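You operate a simulated robot arm through the tools that you are given. There is no shell and no other tool.

You run a simulated robot arm. Do the job below in one go: nothing can be reset, and whatever is moved stays where it is left.

Task
Fold both udder towels and lay them at the back of the towel table.
Where things are to end (x, y in the base frame): blue udder towel within 60 mm of [630, 160]; white udder towel within 60 mm of [630, 10].

The check looks at the end state, three seconds after you hand in, the way a careful person would. Anything else that was tipped, shoved, dropped, spilled or broken makes it a failure. Flat cloth is picked up by pressing the open fingertips on it (5 to 10 N) and closing them slowly along it; thin cloth reads only 2 to 8 mm in the jaws.

Robot
A 6-joint arm with a two-finger parallel gripper, fixed in place. Base frame: the origin is at the foot of the arm, x ahead of it, y to its left, z up; the work surface is at about z = 860. Lengths are in mm, angles in rad, forces in N, time in s.
With the tool pointing down near the work surface it reaches from about 240 to 640 mm from the base axis. Its first joint turns from -1.152 to 1.152 rad. Payload 2.7 kg.
The tool frame sits at the grasp point between the pads (the TCP): z along the fingers, y along the line on which they close. The tips reach 23 mm beyond it. The gripper opens to 94 mm. The fingers are 38 mm wide and 10 mm thick; the gripper's body (54 by 96 mm) begins 39 mm behind the TCP.
Orientation is that of the tool frame in the base frame, as a unit quaternion [w, x, y, z]. With the fingers straight down and closing along the base's y, the tool's x points along the base's -x, its y along +y and its z along -z.

Tools
- The arm moves only by the tool nudge_tool. Its argument "deltas" is one flat list of numbers, 7 for each row, row after row: the shift along the base's x, y, z in units of 400 mm (1.0 is 400 mm), then the turn, a rotation vector about the base's x, y, z in units of 90 degrees (1.0 is 90 degrees), then the opening, from 0 (shut) to 1 (fully open). In form: [x, y, z, ax, ay, az, grip, x, y, z, ax, ay, az, grip, ...]. A call has 1 to 20 rows; each row is the pose to reach, as a shift and turn from the pose commanded when the call began. A call with a number of a shift or a turn outside -1 to 1 is refused whole. A row lasts 0.2 s, in which the tool goes at most 50 mm and 0.15 rad; a call with a longer step from one row to the next is refused whole, and so is a gripper value outside its range. Where a pose cannot be reached the arm comes as near as it can. A force on the tool above 40 N (or 10 N above the force at the start of the call, whichever is more), or a blocked arm, ends the call early, and 0.2 s more pass. The fingers move at their own pace (about 45 mm/s each) and stop on an object; they squeeze with about 34 N. The grip force told is the motor's: it shows also when the fingers shut on nothing. Time passes only in rows, and 0.2 s behind the last, so rows that repeat a pose let the fingers close. The reply holds the time, the measured pose of the TCP, the force on the tool along the base axes, the opening and the grip force, in the units named above and with some noise, with the torque about the TCP (base axes, N m) and any sound that the robot's microphone picked up.
- Cameras (640 x 400 px; columns grow to the right, rows downward): "scene" is fixed at [91.5, -448.1, 1408.1]; the picture's right is [0.58, -0.81, 0.00], its down [-0.45, -0.32, -0.83] and it looks along [0.68, 0.49, -0.55] (base axes); focal length 214 px, centre (320, 200). "wrist" rides on the gripper at [87, 16, -74] in the tool frame; the picture's right is [-0.18, 0.98, 0.00], its down [-0.58, -0.11, -0.81] and it looks along [-0.79, -0.15, 0.59] (tool axes); focal length 243 px, centre (320, 200). There is no depth. A picture from a camera that has moved, and an enlarged one, comes with that camera's place and axes in the base frame and with its lens.
- grab_frame(camera): a new picture of that camera. The clock stands still meanwhile.
- inspect(camera, box): a new picture of the part [left, top, right, bottom] of that camera's present view, enlarged. The clock stands still meanwhile.
- sign_off(): hands the job in; it is judged then, once.

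Places have to be worked out from the pictures, the camera data and where the tool is seen. Open the gripper and draw the arm clear of the work before you hand the job in, unless the task says otherwise.

The tools are called after "Call:" by a JSON object that holds its "name" and its "arguments". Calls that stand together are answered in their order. nudge_tool: Moves the arm, as the interface text tells. Its arguments: {"type":"object","properties":{"deltas":{"type":"array"}},"required":["deltas"]} The other tools are called the same way: grab_frame (camera) takes a picture; inspect (camera, box) takes an enlarged picture of a part of a camera's view; sign_off () hands the job in.

At the start:

```text
t: 0.0
tcp_pos: [333.5, -130.6, 1298.3]
tool_rot: [0.0, -0.001, 1.0, 0.0]
wrist_force: [-1.1, -0.3, 0.6]
ft_torque: [0.01, 0.01, -0.02]
grip_width: 94.1
gripper_force: 0.1
```

scene: 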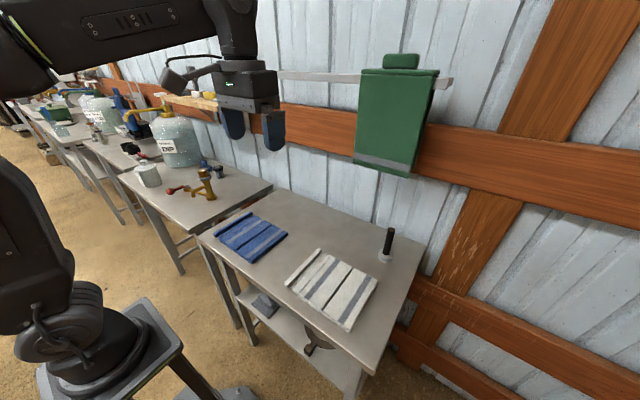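
wrist: 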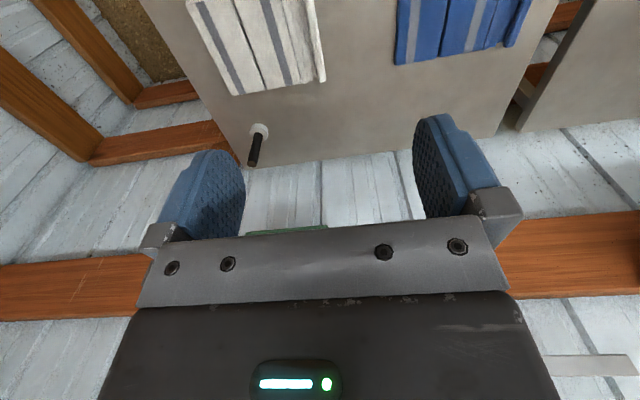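

I'll first look closely at the two towels and the table to work out where their edges lie.

Call:
{"name": "inspect", "arguments": {"camera": "scene", "box": [190, 180, 430, 330]}}

Call:
{"name": "inspect", "arguments": {"camera": "wrist", "box": [160, 0, 560, 200]}}

```text
2.67 times, centred on (310, 255) of scene
camera zoom: at [91.5, -448.1, 1408.1], right [0.58, -0.81, 0.0], down [-0.45, -0.32, -0.83], along [0.68, 0.49, -0.55], focal length 572 px, centre (347, 53)
```

zoom: 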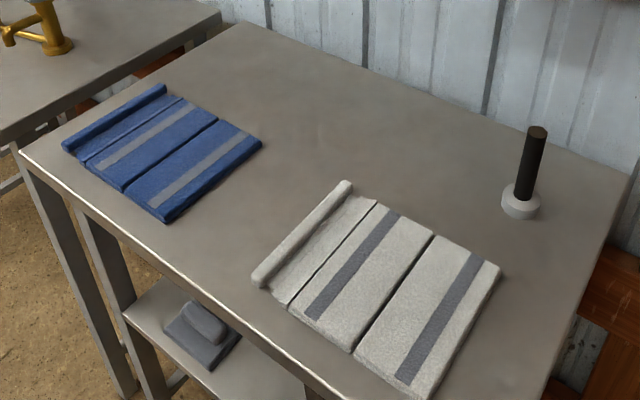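

```text
1.60 times, centred on (360, 100) of wrist
camera zoom: at [246.3, -113.5, 1371.3], right [0.18, 0.98, 0.0], down [0.58, -0.11, 0.81], along [0.79, -0.15, -0.59], focal length 388 px, centre (256, 360)
```

zoom: 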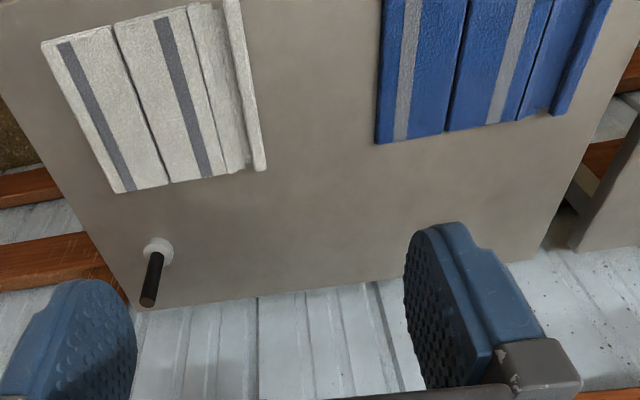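

The white towel spans about x 347–517, y −355…−140, and the blue one about x 342–513, y −2…213. Each has a raised lip along its +y edge, so I'll lower the tool toward the white one for a closer wrist view.

Call:
{"name": "nudge_tool", "arguments": {"deltas": [-0.01, -0.009, -0.09, 0, 0, 0, 1, -0.02, -0.018, -0.18, 0, 0, 0, 1, -0.03, -0.027, -0.27, 0, 0, 0, 1, -0.04, -0.036, -0.36, 0, 0, 0, 1, -0.05, -0.045, -0.45, 0, 0, 0, 1, -0.06, -0.054, -0.54, 0, 0, 0, 1, -0.07, -0.063, -0.63, 0, 0, 0, 1, -0.08, -0.072, -0.72, 0, 0, 0, 1]}}

Call:
{"name": "grab_frame", "arguments": {"camera": "wrist"}}

Call:
{"name": "grab_frame", "arguments": {"camera": "scene"}}

```text
t: 1.8
tcp_pos: [301.1, -158.2, 1008.1]
tool_rot: [0.001, 0.0, 1.0, 0.0]
wrist_force: [0.7, 0.2, 0.1]
ft_torque: [0.02, 0.01, 0.02]
grip_width: 94.0
gripper_force: 0.0
```

```text
taken
camera wrist: at [213.3, -142.3, 1081.6], right [0.18, 0.98, 0.0], down [0.58, -0.11, 0.81], along [0.79, -0.15, -0.59], focal length 243 px, centre (320, 200)
```

wrist: 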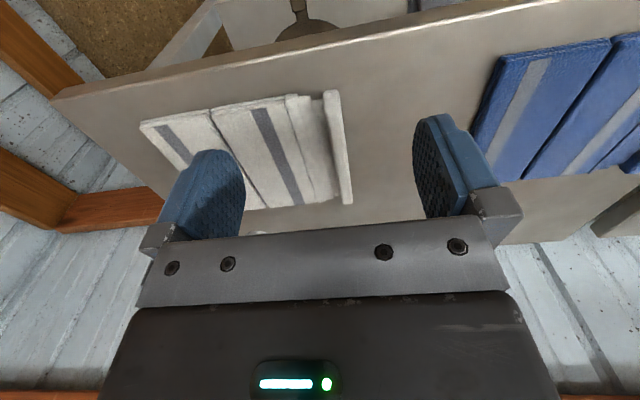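

```text
taken
```

scene: 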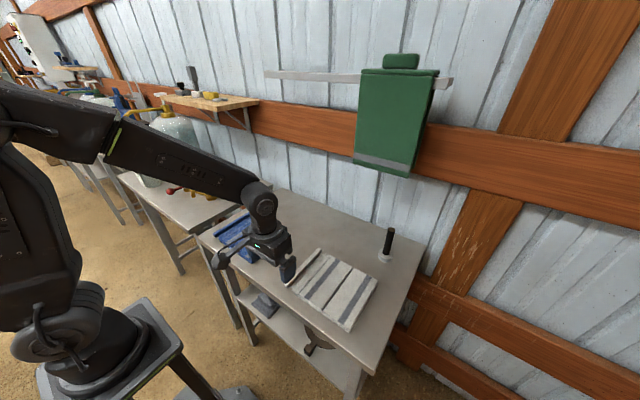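

Call:
{"name": "inspect", "arguments": {"camera": "wrist", "box": [130, 70, 370, 220]}}

```text
2.67 times, centred on (250, 145) of wrist
camera zoom: at [213.3, -142.3, 1081.6], right [0.18, 0.98, 0.0], down [0.58, -0.11, 0.81], along [0.79, -0.15, -0.59], focal length 647 px, centre (507, 347)
```

zoom: 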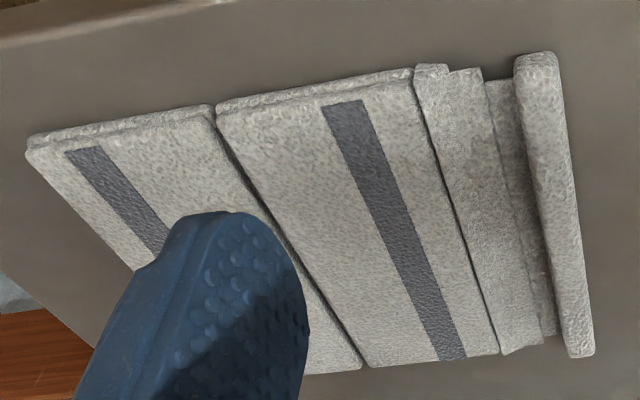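

The towel seems to be two wide panels, two narrow strips and a lip at about y −155. I'll zoom further on the lip's near end to judge its thickness and height.

Call:
{"name": "inspect", "arguments": {"camera": "wrist", "box": [280, 80, 360, 130]}}

Call:
{"name": "inspect", "arguments": {"camera": "wrist", "box": [290, 160, 370, 210]}}

Call:
{"name": "inspect", "arguments": {"camera": "scene", "box": [275, 240, 355, 290]}}

```text
8.00 times, centred on (320, 105) of wrist
camera zoom: at [213.3, -142.3, 1081.6], right [0.18, 0.98, 0.0], down [0.58, -0.11, 0.81], along [0.79, -0.15, -0.59], focal length 1941 px, centre (320, 960)
```

zoom: 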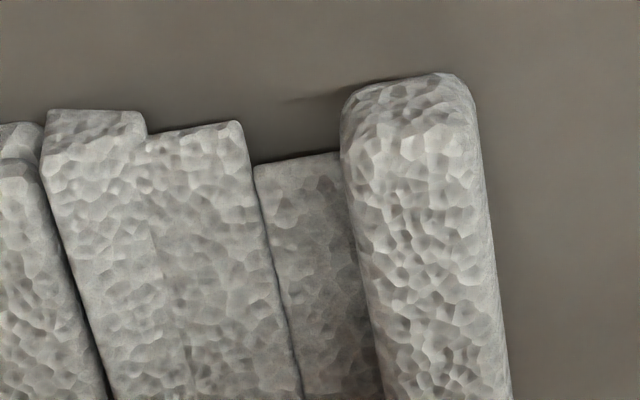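

```text
8.00 times, centred on (330, 185) of wrist
camera zoom: at [213.3, -142.3, 1081.6], right [0.18, 0.98, 0.0], down [0.58, -0.11, 0.81], along [0.79, -0.15, -0.59], focal length 1941 px, centre (240, 320)
```

zoom: 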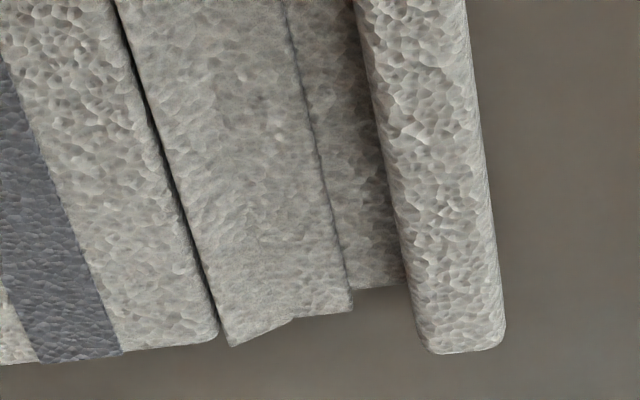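

```text
8.00 times, centred on (315, 265) of scene
camera zoom: at [91.5, -448.1, 1408.1], right [0.58, -0.81, 0.0], down [-0.45, -0.32, -0.83], along [0.68, 0.49, -0.55], focal length 1716 px, centre (360, -320)
```

zoom: 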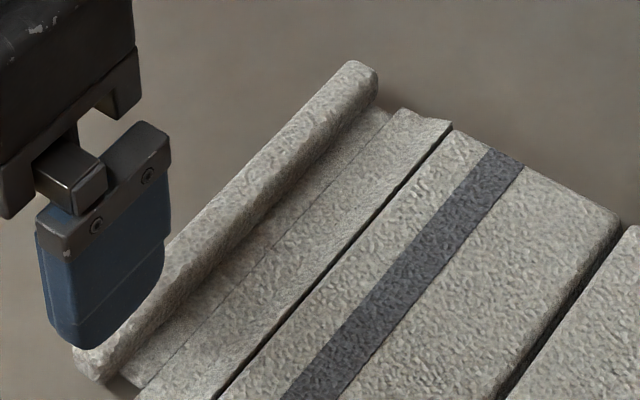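

The lip is a rounded bar about 15 mm wide, centred near y −154 and x 336–513. I'll move above its middle with the jaws partly open, then descend slowly.

Call:
{"name": "nudge_tool", "arguments": {"deltas": [0.0775, 0.003, -0.044, 0, 0, 0, 0.45, 0.155, 0.006, -0.088, 0, 0, 0, 0.45, 0.2325, 0.009, -0.132, 0, 0, 0, 0.45, 0.31, 0.0125, -0.175, 0, 0, 0, 0.45, 0.31, 0.0125, -0.175, 0, 0, 0, 0.45]}}

Call:
{"name": "grab_frame", "arguments": {"camera": "wrist"}}

Call:
{"name": "inspect", "arguments": {"camera": "scene", "box": [240, 210, 400, 310]}}

```text
t: 3.0
tcp_pos: [426.8, -153.5, 938.9]
tool_rot: [0.0, 0.0, 1.0, 0.0]
wrist_force: [0.0, 0.3, -0.1]
ft_torque: [-0.01, 0.0, 0.01]
grip_width: 42.4
gripper_force: 0.1
```

```text
taken
camera wrist: at [339.5, -135.9, 1012.3], right [0.18, 0.98, 0.0], down [0.58, -0.11, 0.81], along [0.79, -0.15, -0.59], focal length 243 px, centre (320, 200)
```

wrist: 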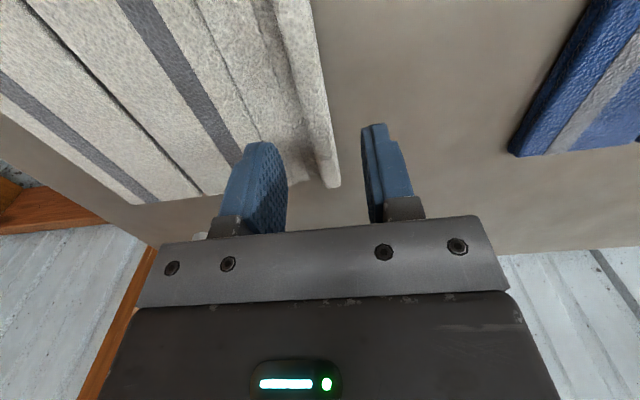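

```text
4.00 times, centred on (320, 260) of scene
camera zoom: at [91.5, -448.1, 1408.1], right [0.58, -0.81, 0.0], down [-0.45, -0.32, -0.83], along [0.68, 0.49, -0.55], focal length 858 px, centre (320, -40)
```

zoom: 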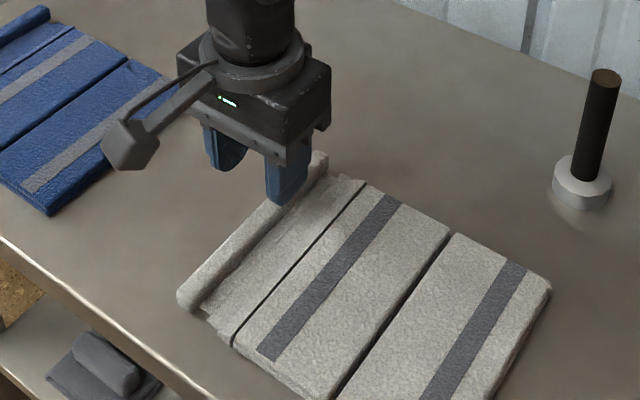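

The fingers straddle the lip as intended. I'll descend to just above the cloth, then feel for contact in small steps.

Call:
{"name": "nudge_tool", "arguments": {"deltas": [0, 0, -0.04, 0, 0, 0, 0.45, 0, 0, -0.08, 0, 0, 0, 0.45, 0, 0, -0.1, 0, 0, 0, 0.45, 0, 0, -0.11, 0, 0, 0, 0.45, 0, 0, -0.115, 0, 0, 0, 0.45, 0, 0, -0.12, 0, 0, 0, 0.45]}}

```text
t: 4.4
tcp_pos: [426.7, -153.1, 892.1]
tool_rot: [0.001, 0.001, 1.0, 0.0]
wrist_force: [-1.2, 0.4, -1.1]
ft_torque: [-0.03, 0.03, -0.01]
grip_width: 42.2
gripper_force: 0.1
```

There's no clear contact yet at z 892, so I'll keep stepping down by 1–2 mm and watch the vertical force.

Call:
{"name": "nudge_tool", "arguments": {"deltas": [0, 0, -0.005, 0, 0, 0, 0.45, 0, 0, -0.0075, 0, 0, 0, 0.45, 0, 0, -0.0075, 0, 0, 0, 0.45]}}

Call:
{"name": "inspect", "arguments": {"camera": "wrist", "box": [200, 60, 440, 210]}}

```text
t: 5.2
tcp_pos: [426.4, -153.6, 888.9]
tool_rot: [0.0, 0.0, 1.0, 0.001]
wrist_force: [-0.4, -0.5, 0.0]
ft_torque: [-0.01, -0.01, 0.02]
grip_width: 42.2
gripper_force: 0.1
```

```text
2.67 times, centred on (320, 135) of wrist
camera zoom: at [338.4, -137.1, 961.7], right [0.18, 0.98, 0.0], down [0.58, -0.11, 0.81], along [0.79, -0.15, -0.59], focal length 647 px, centre (320, 373)
```

zoom: 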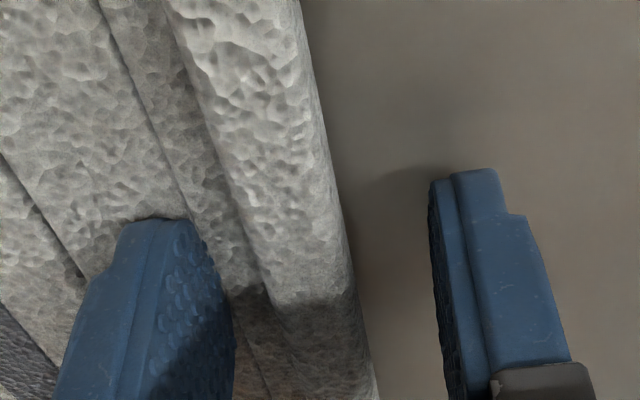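

Still no contact, with the tips near z 866. I'll go down further in 1 mm steps.

Call:
{"name": "nudge_tool", "arguments": {"deltas": [0, 0, -0.0025, 0, 0, 0, 0.45, 0, 0, -0.005, 0, 0, 0, 0.45, 0, 0, -0.005, 0, 0, 0, 0.45]}}

```text
t: 6.0
tcp_pos: [426.9, -154.4, 886.3]
tool_rot: [0.001, 0.0, 1.0, 0.0]
wrist_force: [-0.2, -1.3, 0.3]
ft_torque: [-0.02, -0.01, 0.04]
grip_width: 42.3
gripper_force: 0.0
```

Call:
{"name": "nudge_tool", "arguments": {"deltas": [0, 0, -0.0025, 0, 0, 0, 0.45, 0, 0, -0.005, 0, 0, 0, 0.45, 0, 0, -0.005, 0, 0, 0, 0.45]}}

```text
t: 6.8
tcp_pos: [427.4, -154.5, 885.1]
tool_rot: [-0.001, 0.0, 1.0, 0.0]
wrist_force: [0.0, -0.6, 0.2]
ft_torque: [-0.01, 0.02, -0.03]
grip_width: 42.3
gripper_force: 0.1
```

Force is still about zero at z 885 (tips near 862), so the strip is very thin. I'll continue down gently.

Call:
{"name": "nudge_tool", "arguments": {"deltas": [0, 0, -0.0025, 0, 0, 0, 0.45, 0, 0, -0.005, 0, 0, 0, 0.45, 0, 0, -0.005, 0, 0, 0, 0.45]}}

```text
t: 7.6
tcp_pos: [425.5, -153.7, 883.3]
tool_rot: [0.0, 0.0, 1.0, -0.001]
wrist_force: [-0.5, -0.2, 0.1]
ft_torque: [-0.02, 0.0, 0.02]
grip_width: 42.4
gripper_force: 0.1
```

The force is still zero at z 883, so I'll take another 1–2 mm down and watch for contact.

Call:
{"name": "nudge_tool", "arguments": {"deltas": [0, 0, -0.0025, 0, 0, 0, 0.45, 0, 0, -0.005, 0, 0, 0, 0.45, 0, 0, -0.005, 0, 0, 0, 0.45]}}

Call:
{"name": "inspect", "arguments": {"camera": "wrist", "box": [200, 60, 440, 210]}}

Call:
{"name": "inspect", "arguments": {"camera": "scene", "box": [280, 230, 360, 280]}}

```text
t: 8.6
tcp_pos: [426.3, -155.6, 883.4]
tool_rot: [0.001, -0.001, 1.0, 0.0]
wrist_force: [-2.2, 1.4, 3.8]
ft_torque: [0.12, 0.15, 0.07]
grip_width: 42.5
gripper_force: 0.3
stopped in row 3: the force on the tool passed its limit at 41 N (the readings are from after the stop); the commanded pose is now the measured one
```

```text
2.67 times, centred on (320, 135) of wrist
camera zoom: at [338.9, -137.3, 956.5], right [0.18, 0.98, 0.0], down [0.58, -0.11, 0.81], along [0.79, -0.15, -0.59], focal length 647 px, centre (320, 373)
```

zoom: 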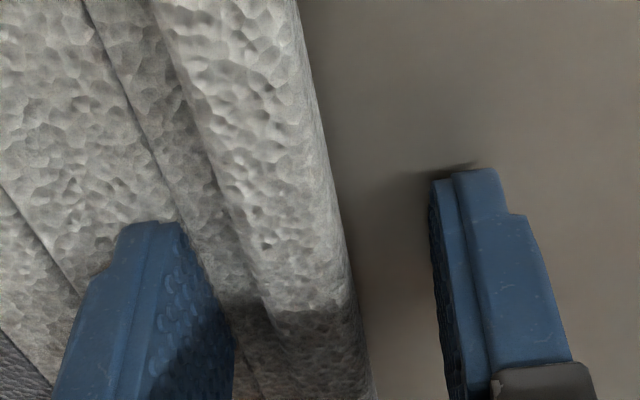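

```text
8.00 times, centred on (320, 255) of scene
camera zoom: at [91.4, -448.1, 1408.1], right [0.58, -0.81, 0.0], down [-0.45, -0.32, -0.83], along [0.68, 0.49, -0.55], focal length 1716 px, centre (320, -240)
```

zoom: 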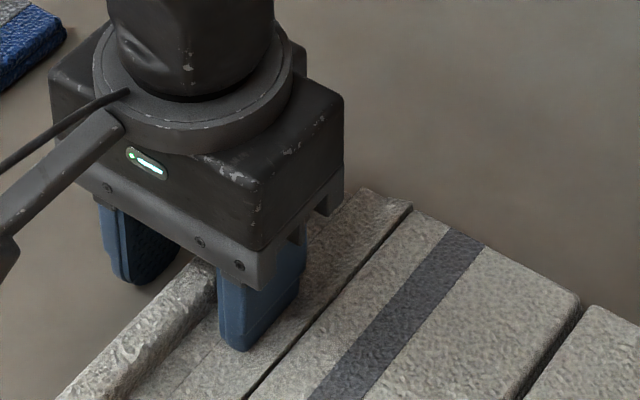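

Contact came at z ≈ 883 and the arm now presses with about 4 N. I'll close the jaws slowly along the cloth at this height.

Call:
{"name": "nudge_tool", "arguments": {"deltas": [0, 0, 0, 0, 0, 0, 0.42, 0, 0, 0, 0, 0, 0, 0.39, 0, 0, 0, 0, 0, 0, 0.36, 0, 0, 0, 0, 0, 0, 0.33, 0, 0, 0, 0, 0, 0, 0.3, 0, 0, 0, 0, 0, 0, 0.27, 0, 0, 0, 0, 0, 0, 0.24, 0, 0, 0, 0, 0, 0, 0.21, 0, 0, 0, 0, 0, 0, 0.18, 0, 0, 0, 0, 0, 0, 0.15, 0, 0, 0, 0, 0, 0, 0.12, 0, 0, 0, 0, 0, 0, 0.09, 0, 0, 0, 0, 0, 0, 0.06, 0, 0, 0, 0, 0, 0, 0.03, 0, 0, 0, 0, 0, 0, 0, 0, 0, 0, 0, 0, 0, 0, 0, 0, 0, 0, 0, 0, 0]}}

Call:
{"name": "inspect", "arguments": {"camera": "wrist", "box": [200, 60, 440, 210]}}

Call:
{"name": "inspect", "arguments": {"camera": "scene", "box": [260, 230, 380, 305]}}

```text
t: 12.2
tcp_pos: [426.3, -154.2, 883.5]
tool_rot: [0.0, 0.0, 1.0, 0.0]
wrist_force: [0.9, -3.4, 12.6]
ft_torque: [0.08, 0.18, -0.03]
grip_width: 15.0
gripper_force: 34.6
```

```text
2.67 times, centred on (320, 135) of wrist
camera zoom: at [339.1, -137.5, 956.4], right [0.18, 0.98, 0.0], down [0.58, -0.11, 0.81], along [0.79, -0.15, -0.59], focal length 647 px, centre (320, 373)
```

zoom: 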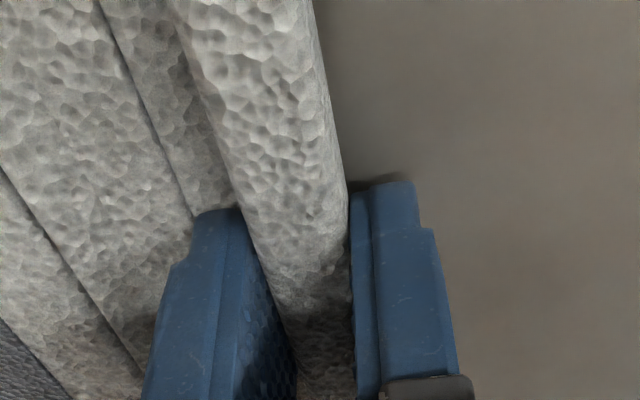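

```text
5.33 times, centred on (320, 268) of scene
camera zoom: at [91.4, -448.1, 1408.1], right [0.58, -0.81, 0.0], down [-0.45, -0.32, -0.83], along [0.68, 0.49, -0.55], focal length 1144 px, centre (320, -160)
```

zoom: 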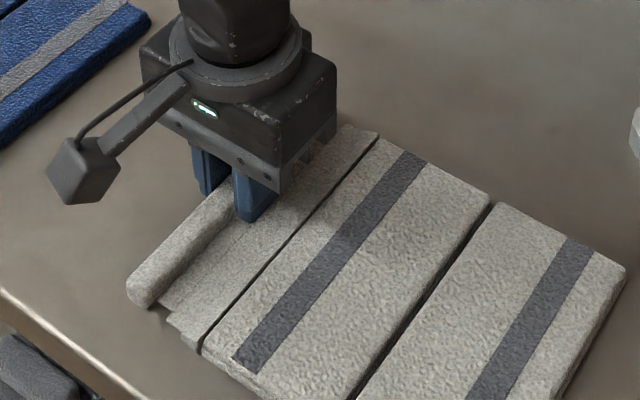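

The lip is held at 15 mm width with 34 N of grip. I'll lift slowly by about 30 mm to see how the towel responds.

Call:
{"name": "nudge_tool", "arguments": {"deltas": [0, 0, 0.01, 0, 0, 0, 0, 0, 0, 0.02, 0, 0, 0, 0, 0, 0, 0.03, 0, 0, 0, 0, 0, 0, 0.045, 0, 0, 0, 0, 0, 0, 0.06, 0, 0, 0, 0, 0, 0, 0.075, 0, 0, 0, 0, 0, 0, 0.09, 0, 0, 0, 0, 0, 0, 0.1, 0, 0, 0, 0]}}

Call:
{"name": "inspect", "arguments": {"camera": "wrist", "box": [120, 40, 440, 240]}}

Call:
{"name": "inspect", "arguments": {"camera": "scene", "box": [250, 210, 410, 310]}}

```text
t: 14.0
tcp_pos: [426.6, -153.7, 923.1]
tool_rot: [0.001, 0.001, 1.0, 0.0]
wrist_force: [1.0, -0.3, -0.3]
ft_torque: [0.02, -0.1, -0.04]
grip_width: 14.9
gripper_force: 34.3
```

```text
2.00 times, centred on (280, 140) of wrist
camera zoom: at [339.3, -137.2, 996.2], right [0.18, 0.98, 0.0], down [0.58, -0.11, 0.81], along [0.79, -0.15, -0.59], focal length 485 px, centre (400, 320)
```

zoom: 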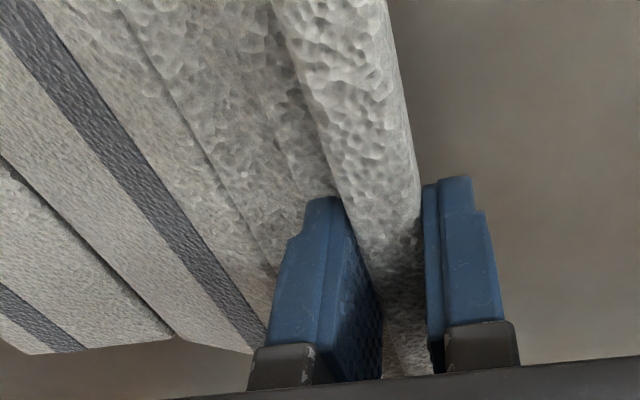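

```text
4.00 times, centred on (330, 260) of scene
camera zoom: at [91.5, -448.1, 1408.1], right [0.58, -0.81, 0.0], down [-0.45, -0.32, -0.83], along [0.68, 0.49, -0.55], focal length 858 px, centre (280, -40)
```

zoom: 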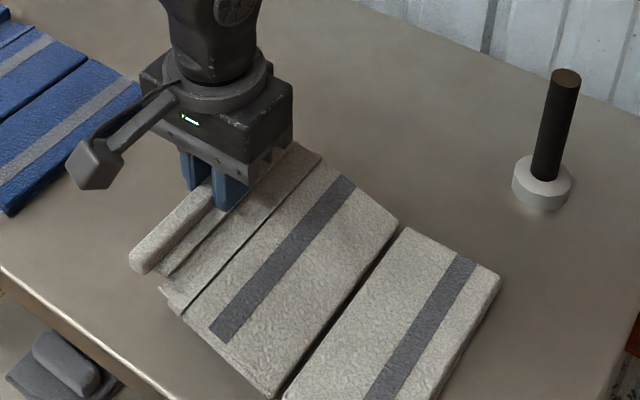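

The lip holds at 14.9 mm and panel 2 tips up about its crease while panel 1 stays flat. I'll lift the towel straight up until it hangs clear of the table.

Call:
{"name": "nudge_tool", "arguments": {"deltas": [0, 0, 0.03, 0, 0, 0, 0, 0, 0, 0.065, 0, 0, 0, 0, 0, 0, 0.1, 0, 0, 0, 0, 0, 0, 0.135, 0, 0, 0, 0, 0, 0, 0.17, 0, 0, 0, 0, 0, 0, 0.205, 0, 0, 0, 0, 0, 0, 0.24, 0, 0, 0, 0, 0, 0, 0.275, 0, 0, 0, 0, 0, 0, 0.31, 0, 0, 0, 0, 0, 0, 0.345, 0, 0, 0, 0, 0, 0, 0.38, 0, 0, 0, 0]}}

Call:
{"name": "grab_frame", "arguments": {"camera": "scene"}}

Call:
{"name": "grab_frame", "arguments": {"camera": "wrist"}}

```text
t: 16.4
tcp_pos: [427.0, -154.1, 1073.5]
tool_rot: [0.001, 0.0, 1.0, 0.0]
wrist_force: [0.2, -0.4, -1.0]
ft_torque: [0.0, 0.02, -0.01]
grip_width: 0.2
gripper_force: 33.8
```

```text
taken
```

scene: 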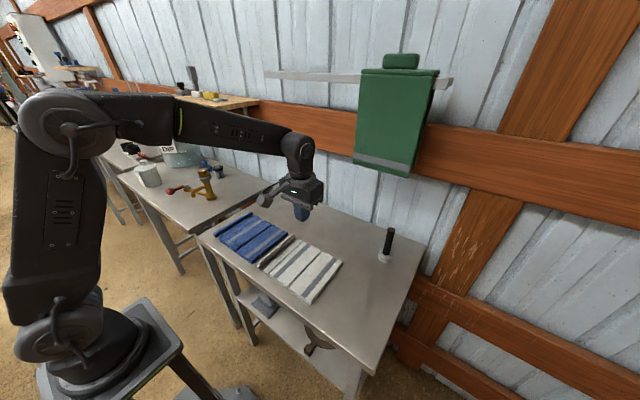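

```text
taken
camera wrist: at [338.8, -137.2, 1147.9], right [0.18, 0.98, 0.0], down [0.58, -0.11, 0.81], along [0.79, -0.15, -0.59], focal length 243 px, centre (320, 200)
```

wrist: 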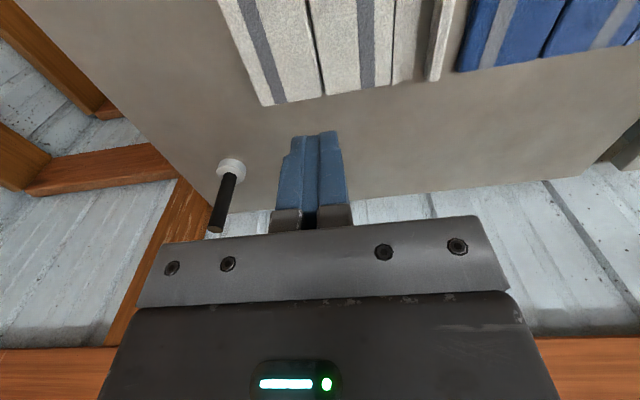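

The lip slipped out partway up (opening now 0.2 mm), and the towel has landed flat, shifted toward the blue one. I'll look closely at how it lies now.

Call:
{"name": "inspect", "arguments": {"camera": "wrist", "box": [200, 0, 520, 120]}}

Call:
{"name": "inspect", "arguments": {"camera": "scene", "box": [200, 200, 360, 300]}}

Call:
{"name": "inspect", "arguments": {"camera": "scene", "box": [240, 220, 320, 270]}}

```text
2.00 times, centred on (360, 60) of wrist
camera zoom: at [338.8, -137.2, 1147.9], right [0.18, 0.98, 0.0], down [0.58, -0.11, 0.81], along [0.79, -0.15, -0.59], focal length 485 px, centre (240, 480)
```

zoom: 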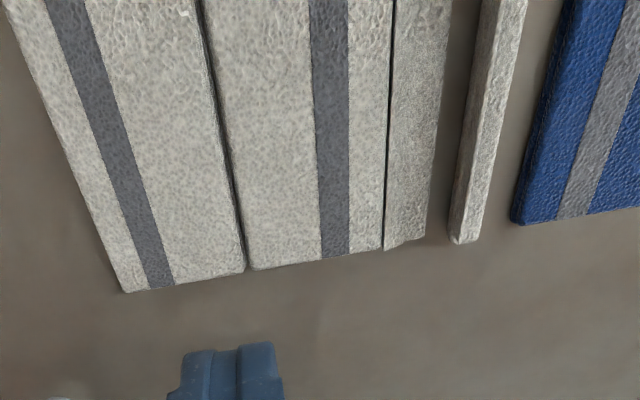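

```text
4.00 times, centred on (280, 250) of scene
camera zoom: at [91.5, -448.1, 1408.1], right [0.58, -0.81, 0.0], down [-0.45, -0.32, -0.83], along [0.68, 0.49, -0.55], focal length 858 px, centre (480, 0)
```

zoom: 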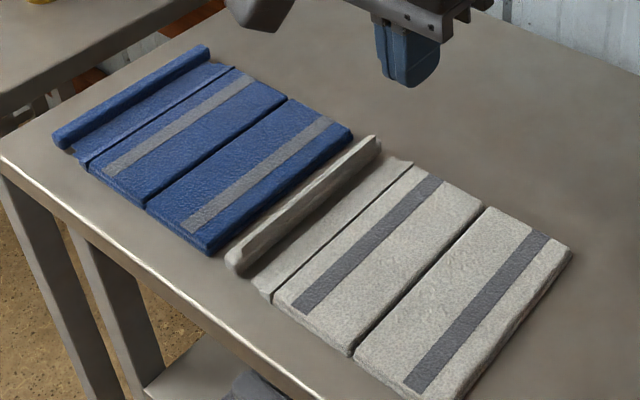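

```text
8.00 times, centred on (280, 245) of scene
camera zoom: at [91.5, -448.1, 1408.1], right [0.58, -0.81, 0.0], down [-0.45, -0.32, -0.83], along [0.68, 0.49, -0.55], focal length 1716 px, centre (640, -160)
```

zoom: 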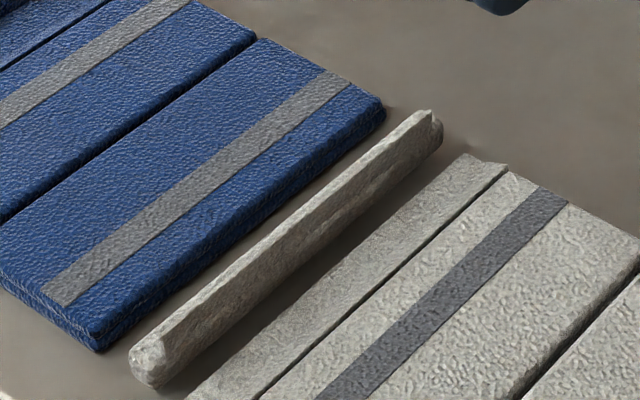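

The lip now looks like a narrow bar standing on edge with a gap beside it. I'll zoom in more to understand how it connects to the rest.

Call:
{"name": "inspect", "arguments": {"camera": "wrist", "box": [380, 40, 476, 100]}}

Call:
{"name": "inspect", "arguments": {"camera": "wrist", "box": [380, 0, 476, 60]}}

Call:
{"name": "inspect", "arguments": {"camera": "scene", "box": [252, 240, 292, 265]}}

Call:
{"name": "inspect", "arguments": {"camera": "scene", "box": [275, 228, 315, 253]}}

```text
6.67 times, centred on (428, 70) of wrist
camera zoom: at [338.8, -137.2, 1147.9], right [0.18, 0.98, 0.0], down [0.58, -0.11, 0.81], along [0.79, -0.15, -0.59], focal length 1618 px, centre (-400, 1067)
```

zoom: 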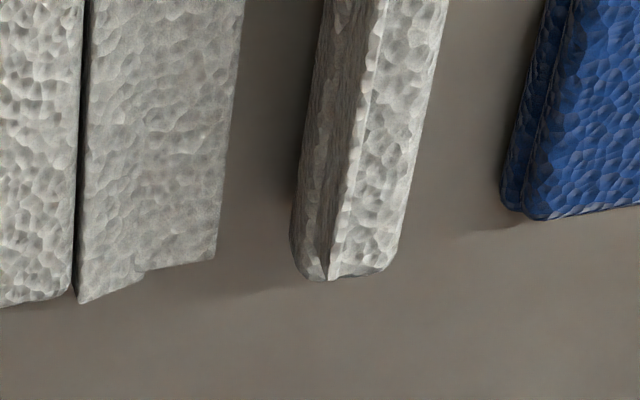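

```text
6.67 times, centred on (428, 30) of wrist
camera zoom: at [338.8, -137.2, 1147.9], right [0.18, 0.98, 0.0], down [0.58, -0.11, 0.81], along [0.79, -0.15, -0.59], focal length 1618 px, centre (-400, 1333)
```

zoom: 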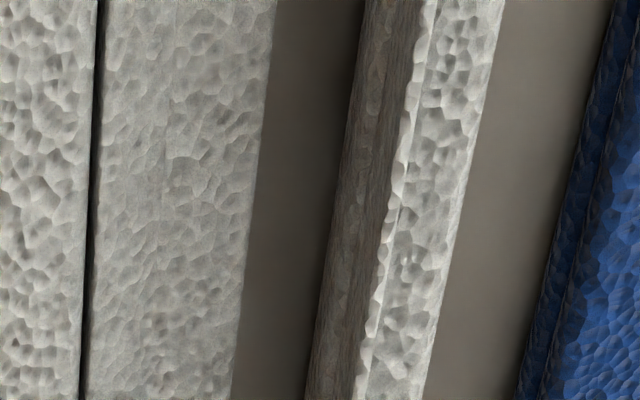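

```text
16.00 times, centred on (272, 252) of scene
camera zoom: at [91.5, -448.1, 1408.1], right [0.58, -0.81, 0.0], down [-0.45, -0.32, -0.83], along [0.68, 0.49, -0.55], focal length 3432 px, centre (1088, -640)
```

zoom: 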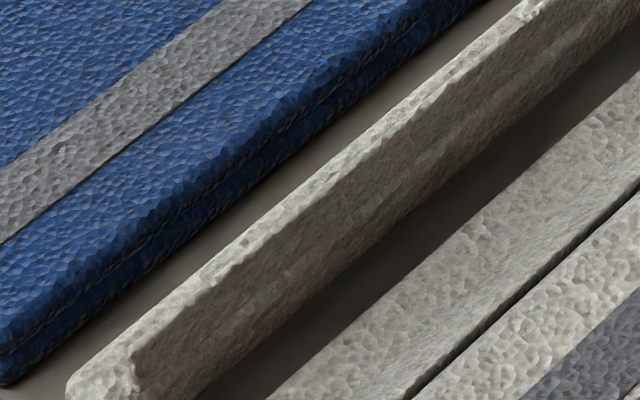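

```text
16.00 times, centred on (295, 240) of scene
camera zoom: at [91.5, -448.1, 1408.1], right [0.58, -0.81, 0.0], down [-0.45, -0.32, -0.83], along [0.68, 0.49, -0.55], focal length 3432 px, centre (720, -448)
```

zoom: 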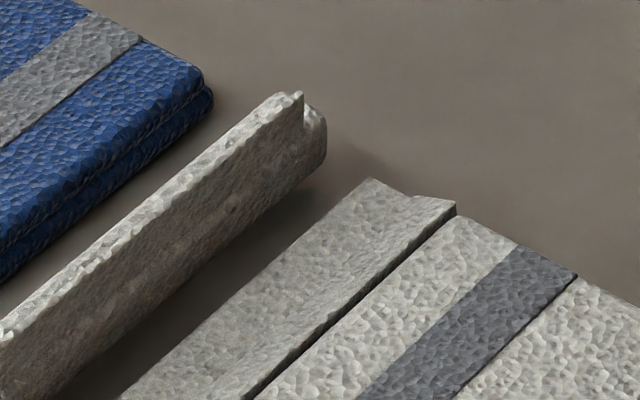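

The towel moved about 118 mm in +y and lies flat (P2 edge near y −80, lip near y −37). The lip bar now stands on its edge, still at its old distance from the panel. I'll zoom on its ends to judge its height and thickness for a firmer grip.

Call:
{"name": "inspect", "arguments": {"camera": "scene", "box": [252, 256, 276, 271]}}

Call:
{"name": "inspect", "arguments": {"camera": "scene", "box": [284, 230, 308, 245]}}

Call:
{"name": "inspect", "arguments": {"camera": "wrist", "box": [410, 55, 450, 80]}}

```text
16.00 times, centred on (264, 264) of scene
camera zoom: at [91.5, -448.1, 1408.1], right [0.58, -0.81, 0.0], down [-0.45, -0.32, -0.83], along [0.68, 0.49, -0.55], focal length 3432 px, centre (1216, -816)
```

zoom: 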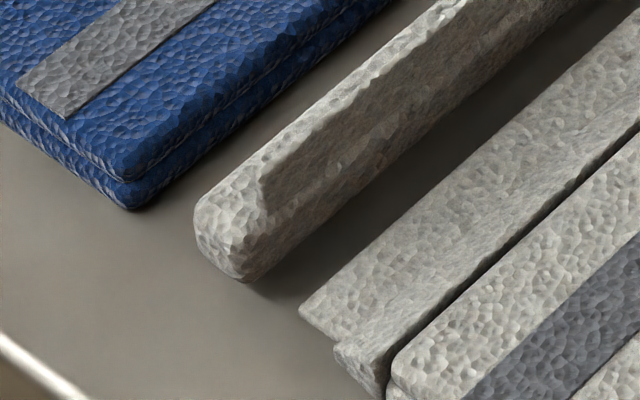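

```text
16.00 times, centred on (296, 238) of scene
camera zoom: at [91.5, -448.1, 1408.1], right [0.58, -0.81, 0.0], down [-0.45, -0.32, -0.83], along [0.68, 0.49, -0.55], focal length 3432 px, centre (704, -400)
```

zoom: 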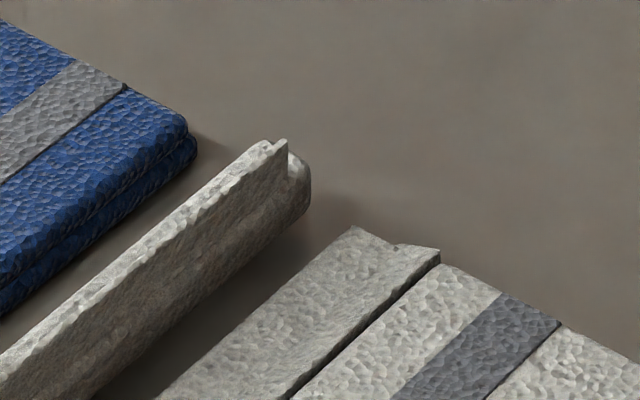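

```text
16.00 times, centred on (430, 68) of wrist
camera zoom: at [338.8, -137.2, 1147.9], right [0.18, 0.98, 0.0], down [0.58, -0.11, 0.81], along [0.79, -0.15, -0.59], focal length 3882 px, centre (-1440, 2320)
```

zoom: 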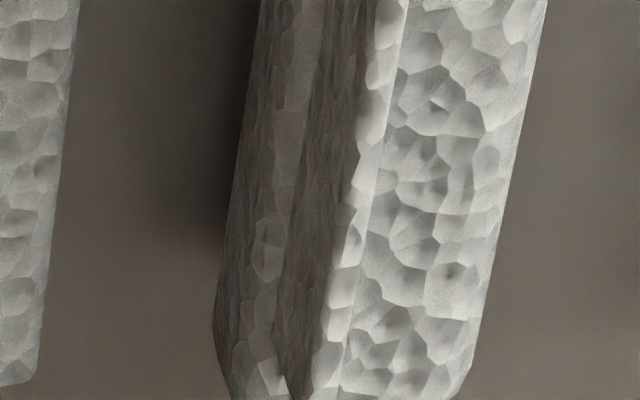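

The bar stands about 13 mm thick and 18 mm tall at y ≈ −42…−28, x 338–511, which should give a deeper hold than before. I'll move above it with a narrow opening so the fingers clear the blue towel, whose edge is near y −2.

Call:
{"name": "nudge_tool", "arguments": {"deltas": [0, 0.06, -0.05, 0, 0, 0, 0.3, -0.001, 0.12, -0.12, 0, 0, 0, 0.3, -0.002, 0.18, -0.19, 0, 0, 0, 0.3, -0.003, 0.24, -0.25, 0, 0, 0, 0.3, -0.004, 0.302, -0.3, 0, 0, 0, 0.3, -0.005, 0.3025, -0.3575, 0, 0, 0, 0.3, -0.005, 0.3025, -0.3575, 0, 0, 0, 0.3]}}

Call:
{"name": "inspect", "arguments": {"camera": "wrist", "box": [200, 40, 440, 190]}}

Call:
{"name": "inspect", "arguments": {"camera": "scene", "box": [230, 210, 350, 285]}}

```text
t: 18.0
tcp_pos: [424.9, -31.7, 932.6]
tool_rot: [0.002, 0.0, 1.0, -0.001]
wrist_force: [0.1, -0.4, 0.5]
ft_torque: [0.0, -0.01, 0.01]
grip_width: 28.4
gripper_force: 0.1
```

```text
2.67 times, centred on (320, 115) of wrist
camera zoom: at [336.9, -16.0, 1005.8], right [0.18, 0.98, 0.0], down [0.58, -0.11, 0.81], along [0.79, -0.15, -0.59], focal length 647 px, centre (320, 427)
```

zoom: 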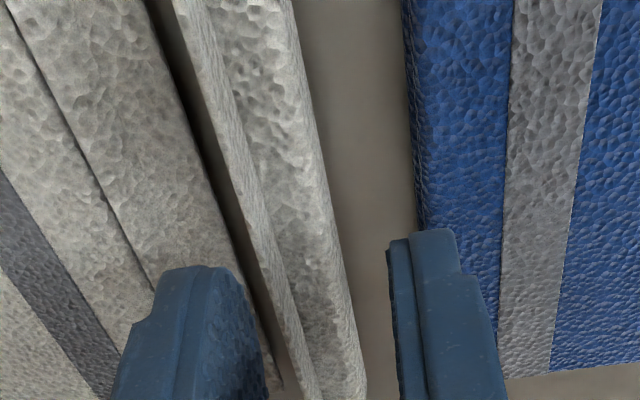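

```text
5.33 times, centred on (290, 248) of scene
camera zoom: at [91.5, -448.1, 1408.1], right [0.58, -0.81, 0.0], down [-0.45, -0.32, -0.83], along [0.68, 0.49, -0.55], focal length 1144 px, centre (480, -53)
```

zoom: 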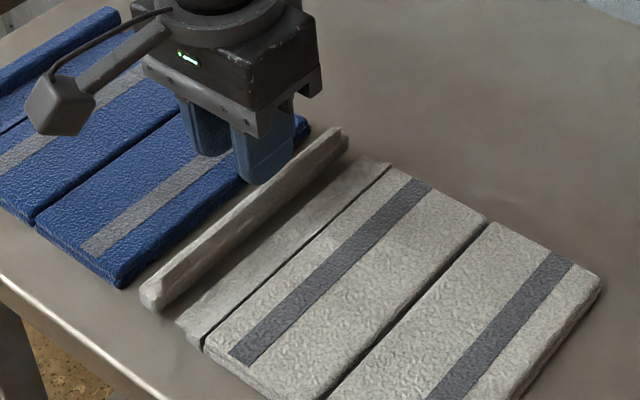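

From here I can see a thin plate standing up about 30 mm (top near y −46, z 892) with the bar at its +y foot. The blue edge is at y ≈ −9, so I'll centre at y −39 with a 26 mm opening, go down partway and check clearance.

Call:
{"name": "nudge_tool", "arguments": {"deltas": [0, -0.016, 0, 0, 0, 0, 0.28, 0, -0.016, -0.025, 0, 0, 0, 0.28, 0, -0.016, -0.05, 0, 0, 0, 0.28, 0, -0.016, -0.06, 0, 0, 0, 0.28, 0, -0.016, -0.06, 0, 0, 0, 0.28]}}

Call:
{"name": "inspect", "arguments": {"camera": "wrist", "box": [200, 60, 440, 210]}}

Call:
{"name": "inspect", "arguments": {"camera": "scene", "box": [260, 220, 324, 260]}}

```text
t: 19.2
tcp_pos: [424.3, -39.6, 906.5]
tool_rot: [0.0, 0.0, 1.0, 0.001]
wrist_force: [-0.4, 0.0, -0.7]
ft_torque: [-0.02, 0.0, 0.02]
grip_width: 26.3
gripper_force: 0.0
```

```text
2.67 times, centred on (320, 135) of wrist
camera zoom: at [336.7, -22.8, 980.8], right [0.18, 0.98, 0.0], down [0.58, -0.11, 0.81], along [0.79, -0.15, -0.59], focal length 647 px, centre (320, 373)
```

zoom: 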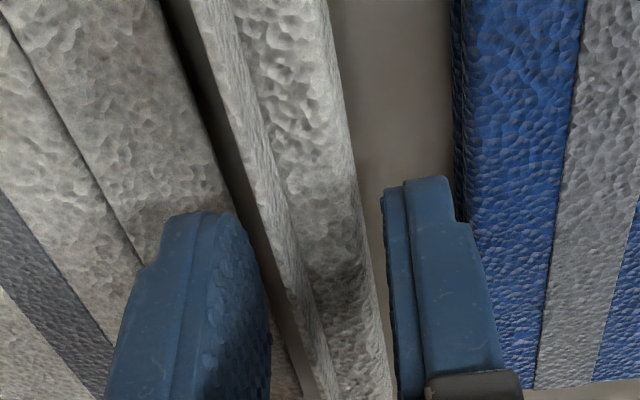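

```text
10.00 times, centred on (292, 240) of scene
camera zoom: at [91.5, -448.1, 1408.1], right [0.58, -0.81, 0.0], down [-0.45, -0.32, -0.83], along [0.68, 0.49, -0.55], focal length 2145 px, centre (600, -200)
```

zoom: 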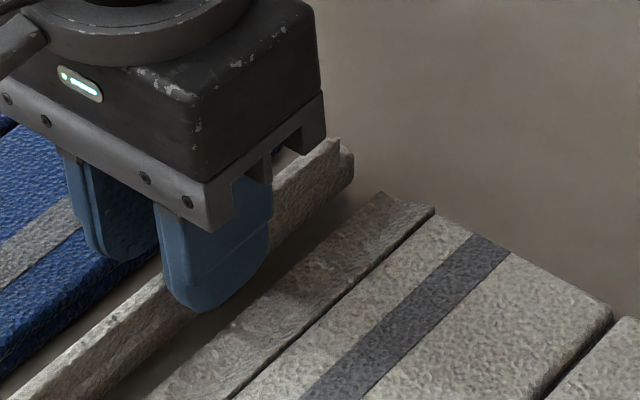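

The fingers straddle the standing lip and clear the blue towel. I'll go down to z ≈ 889 and close slowly.

Call:
{"name": "nudge_tool", "arguments": {"deltas": [0, 0, -0.015, 0, 0, 0, 0.28, 0, 0, -0.03, 0, 0, 0, 0.28, 0, 0, -0.04, 0, 0, 0, 0.28, 0, 0, -0.0425, 0, 0, 0, 0.28, 0, 0, -0.0425, 0, 0, 0, 0.25, 0, 0, -0.0425, 0, 0, 0, 0.22, 0, 0, -0.0425, 0, 0, 0, 0.19, 0, 0, -0.0425, 0, 0, 0, 0.16, 0, 0, -0.0425, 0, 0, 0, 0.13, 0, 0, -0.0425, 0, 0, 0, 0.1, 0, 0, -0.0425, 0, 0, 0, 0.07, 0, 0, -0.0425, 0, 0, 0, 0.04, 0, 0, -0.0425, 0, 0, 0, 0, 0, 0, -0.0425, 0, 0, 0, 0, 0, 0, -0.0425, 0, 0, 0, 0]}}

Call:
{"name": "inspect", "arguments": {"camera": "wrist", "box": [200, 60, 440, 210]}}

Call:
{"name": "inspect", "arguments": {"camera": "scene", "box": [260, 220, 324, 260]}}

```text
t: 22.4
tcp_pos: [424.9, -38.7, 890.2]
tool_rot: [0.002, 0.0, 1.0, -0.001]
wrist_force: [0.5, -0.3, 0.3]
ft_torque: [-0.04, -0.05, 0.05]
grip_width: 14.6
gripper_force: 34.1
```

```text
2.67 times, centred on (320, 135) of wrist
camera zoom: at [337.3, -22.7, 964.0], right [0.18, 0.98, 0.0], down [0.58, -0.11, 0.81], along [0.79, -0.15, -0.59], focal length 647 px, centre (320, 373)
```

zoom: 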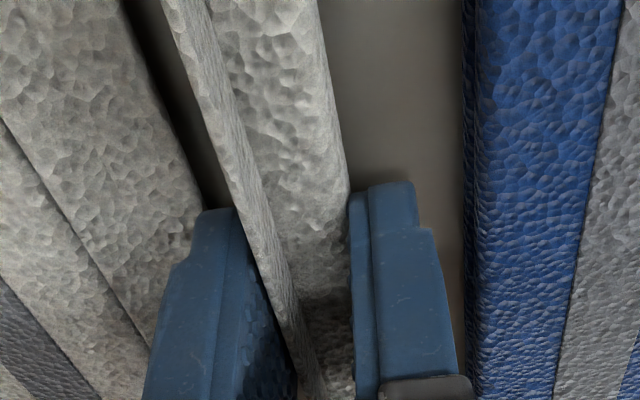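

```text
10.00 times, centred on (292, 240) of scene
camera zoom: at [91.5, -448.1, 1408.1], right [0.58, -0.81, 0.0], down [-0.45, -0.32, -0.83], along [0.68, 0.49, -0.55], focal length 2145 px, centre (600, -200)
```

zoom: 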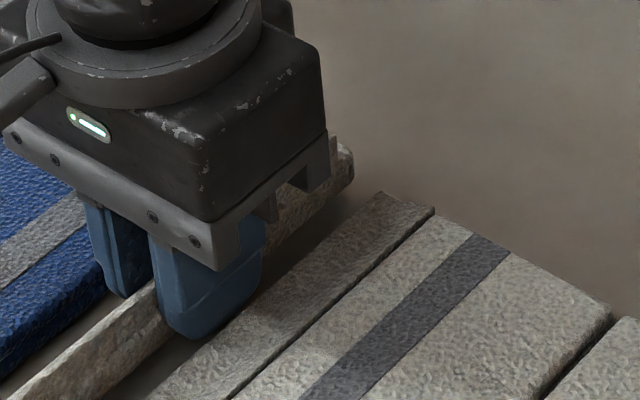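

The lip is held at 14.6 mm with the plate in the jaws. I'll lift 30 mm along the arc about the panel crease and check that the rest of the towel follows.

Call:
{"name": "nudge_tool", "arguments": {"deltas": [0, -0.001, 0.013, 0, 0, 0, 0, 0, -0.002, 0.026, 0, 0, 0, 0, 0, -0.004, 0.039, 0, 0, 0, 0, 0, -0.006, 0.052, 0, 0, 0, 0, 0, -0.008, 0.065, 0, 0, 0, 0, 0, -0.01, 0.0775, 0, 0, 0, 0]}}

Call:
{"name": "inspect", "arguments": {"camera": "wrist", "box": [120, 40, 440, 240]}}

Call:
{"name": "inspect", "arguments": {"camera": "scene", "box": [250, 210, 346, 270]}}

```text
t: 23.8
tcp_pos: [425.2, -43.8, 921.9]
tool_rot: [0.0, 0.001, 1.0, 0.0]
wrist_force: [-1.2, 1.5, -0.2]
ft_torque: [0.0, -0.07, -0.04]
grip_width: 14.8
gripper_force: 33.9
```

```text
2.00 times, centred on (280, 140) of wrist
camera zoom: at [336.9, -26.7, 995.2], right [0.18, 0.98, 0.0], down [0.58, -0.11, 0.81], along [0.79, -0.15, -0.59], focal length 485 px, centre (400, 320)
```

zoom: 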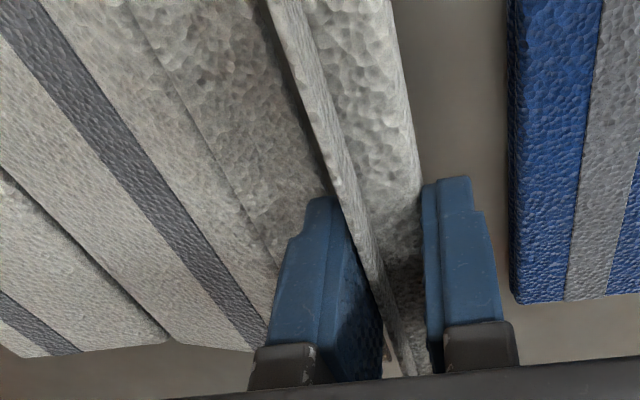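

```text
6.67 times, centred on (298, 240) of scene
camera zoom: at [91.5, -448.1, 1408.1], right [0.58, -0.81, 0.0], down [-0.45, -0.32, -0.83], along [0.68, 0.49, -0.55], focal length 1430 px, centre (467, -67)
```

zoom: 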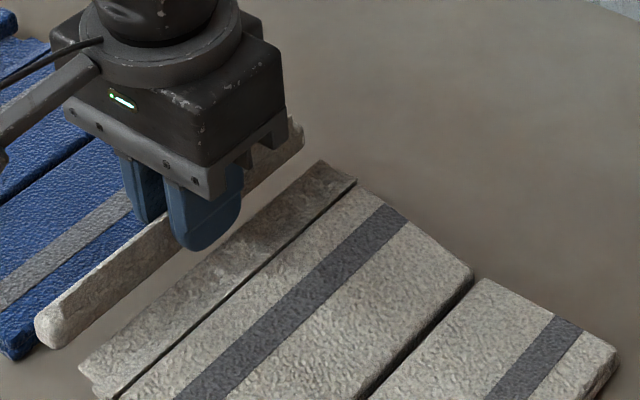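

The panel and strip follow the lip, so it's still connected and the grip is steady at 14.8 mm. I'll continue slowly along the arc toward vertical.

Call:
{"name": "nudge_tool", "arguments": {"deltas": [0, -0.006, 0.026, 0, 0, 0, 0, 0, -0.015, 0.05, 0, 0, 0, 0, 0, -0.027, 0.073, 0, 0, 0, 0, 0, -0.04, 0.095, 0, 0, 0, 0, 0, -0.057, 0.116, 0, 0, 0, 0, 0, -0.075, 0.135, 0, 0, 0, 0, 0, -0.095, 0.153, 0, 0, 0, 0, 0, -0.115, 0.17, 0, 0, 0, 0]}}

Call:
{"name": "inspect", "arguments": {"camera": "wrist", "box": [120, 0, 440, 200]}}

Call:
{"name": "inspect", "arguments": {"camera": "scene", "box": [230, 180, 390, 280]}}

```text
t: 25.6
tcp_pos: [425.0, -90.1, 989.6]
tool_rot: [0.001, 0.0, 1.0, 0.001]
wrist_force: [-1.1, -1.2, 0.9]
ft_torque: [0.04, -0.02, -0.04]
grip_width: 14.8
gripper_force: 34.2
```

```text
2.00 times, centred on (280, 100) of wrist
camera zoom: at [337.8, -72.9, 1062.9], right [0.18, 0.98, 0.0], down [0.58, -0.11, 0.81], along [0.79, -0.15, -0.59], focal length 485 px, centre (400, 400)
```

zoom: 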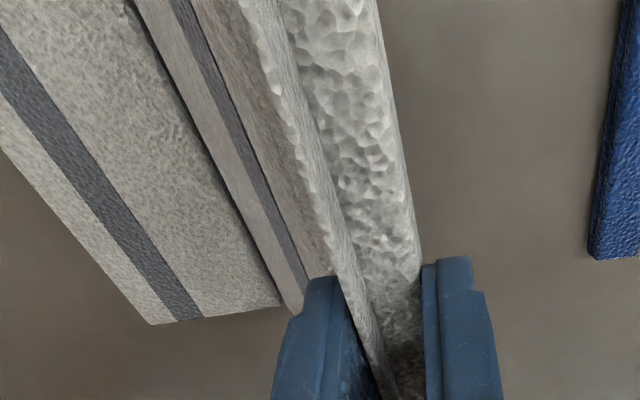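

```text
4.00 times, centred on (310, 230) of scene
camera zoom: at [91.5, -448.1, 1408.1], right [0.58, -0.81, 0.0], down [-0.45, -0.32, -0.83], along [0.68, 0.49, -0.55], focal length 858 px, centre (360, 80)
```

zoom: 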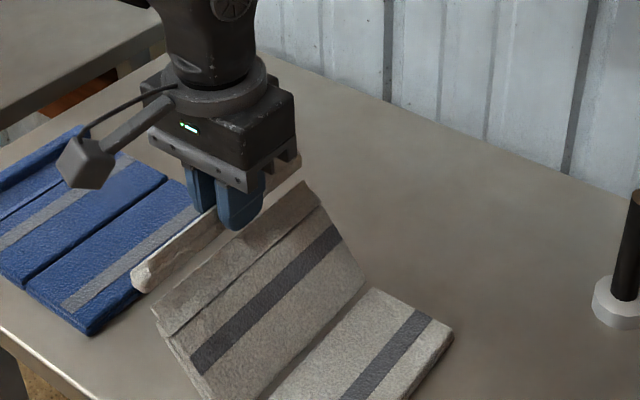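

Panel 2 is tilted about 55° with the grip steady. I'll continue to vertical over the crease and then start raising panel 1, checking that the grip holds.

Call:
{"name": "nudge_tool", "arguments": {"deltas": [0, -0.02, 0.013, 0, 0, 0, 0, 0, -0.0425, 0.025, 0, 0, 0, 0, 0, -0.067, 0.034, 0, 0, 0, 0, 0, -0.0925, 0.0425, 0, 0, 0, 0, 0, -0.117, 0.048, 0, 0, 0, 0, 0, -0.1425, 0.0525, 0, 0, 0, 0, 0, -0.15, 0.07, 0, 0, 0, 0, 0, -0.15, 0.085, 0, 0, 0, 0, 0, -0.15, 0.1, 0, 0, 0, 0]}}

Call:
{"name": "inspect", "arguments": {"camera": "scene", "box": [230, 170, 390, 270]}}

Call:
{"name": "inspect", "arguments": {"camera": "wrist", "box": [120, 0, 440, 200]}}

```text
t: 27.6
tcp_pos: [425.0, -149.6, 1029.0]
tool_rot: [0.002, 0.0, 1.0, 0.0]
wrist_force: [0.1, 0.4, -1.0]
ft_torque: [0.03, 0.03, 0.03]
grip_width: 15.0
gripper_force: 34.1
```

```text
4.00 times, centred on (310, 220) of scene
camera zoom: at [91.5, -448.1, 1408.1], right [0.58, -0.81, 0.0], down [-0.45, -0.32, -0.83], along [0.68, 0.49, -0.55], focal length 858 px, centre (360, 120)
```

zoom: 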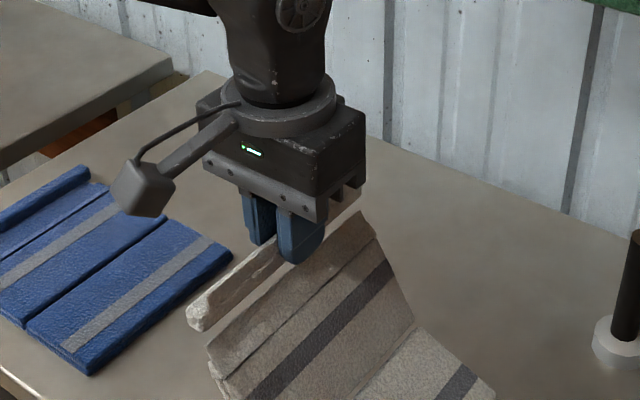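

```text
2.00 times, centred on (280, 100) of wrist
camera zoom: at [337.0, -132.5, 1102.3], right [0.18, 0.98, 0.0], down [0.58, -0.11, 0.81], along [0.79, -0.15, -0.59], focal length 485 px, centre (400, 400)
```

zoom: 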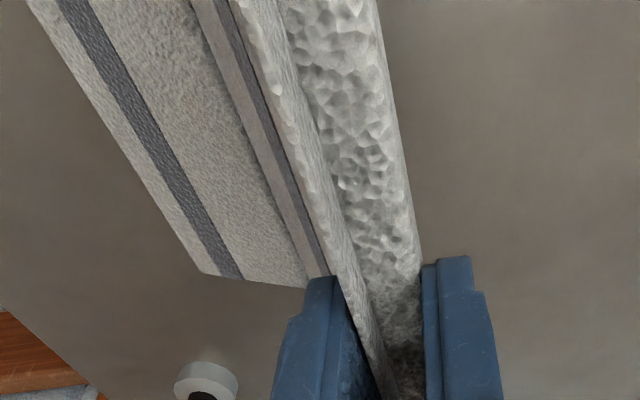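

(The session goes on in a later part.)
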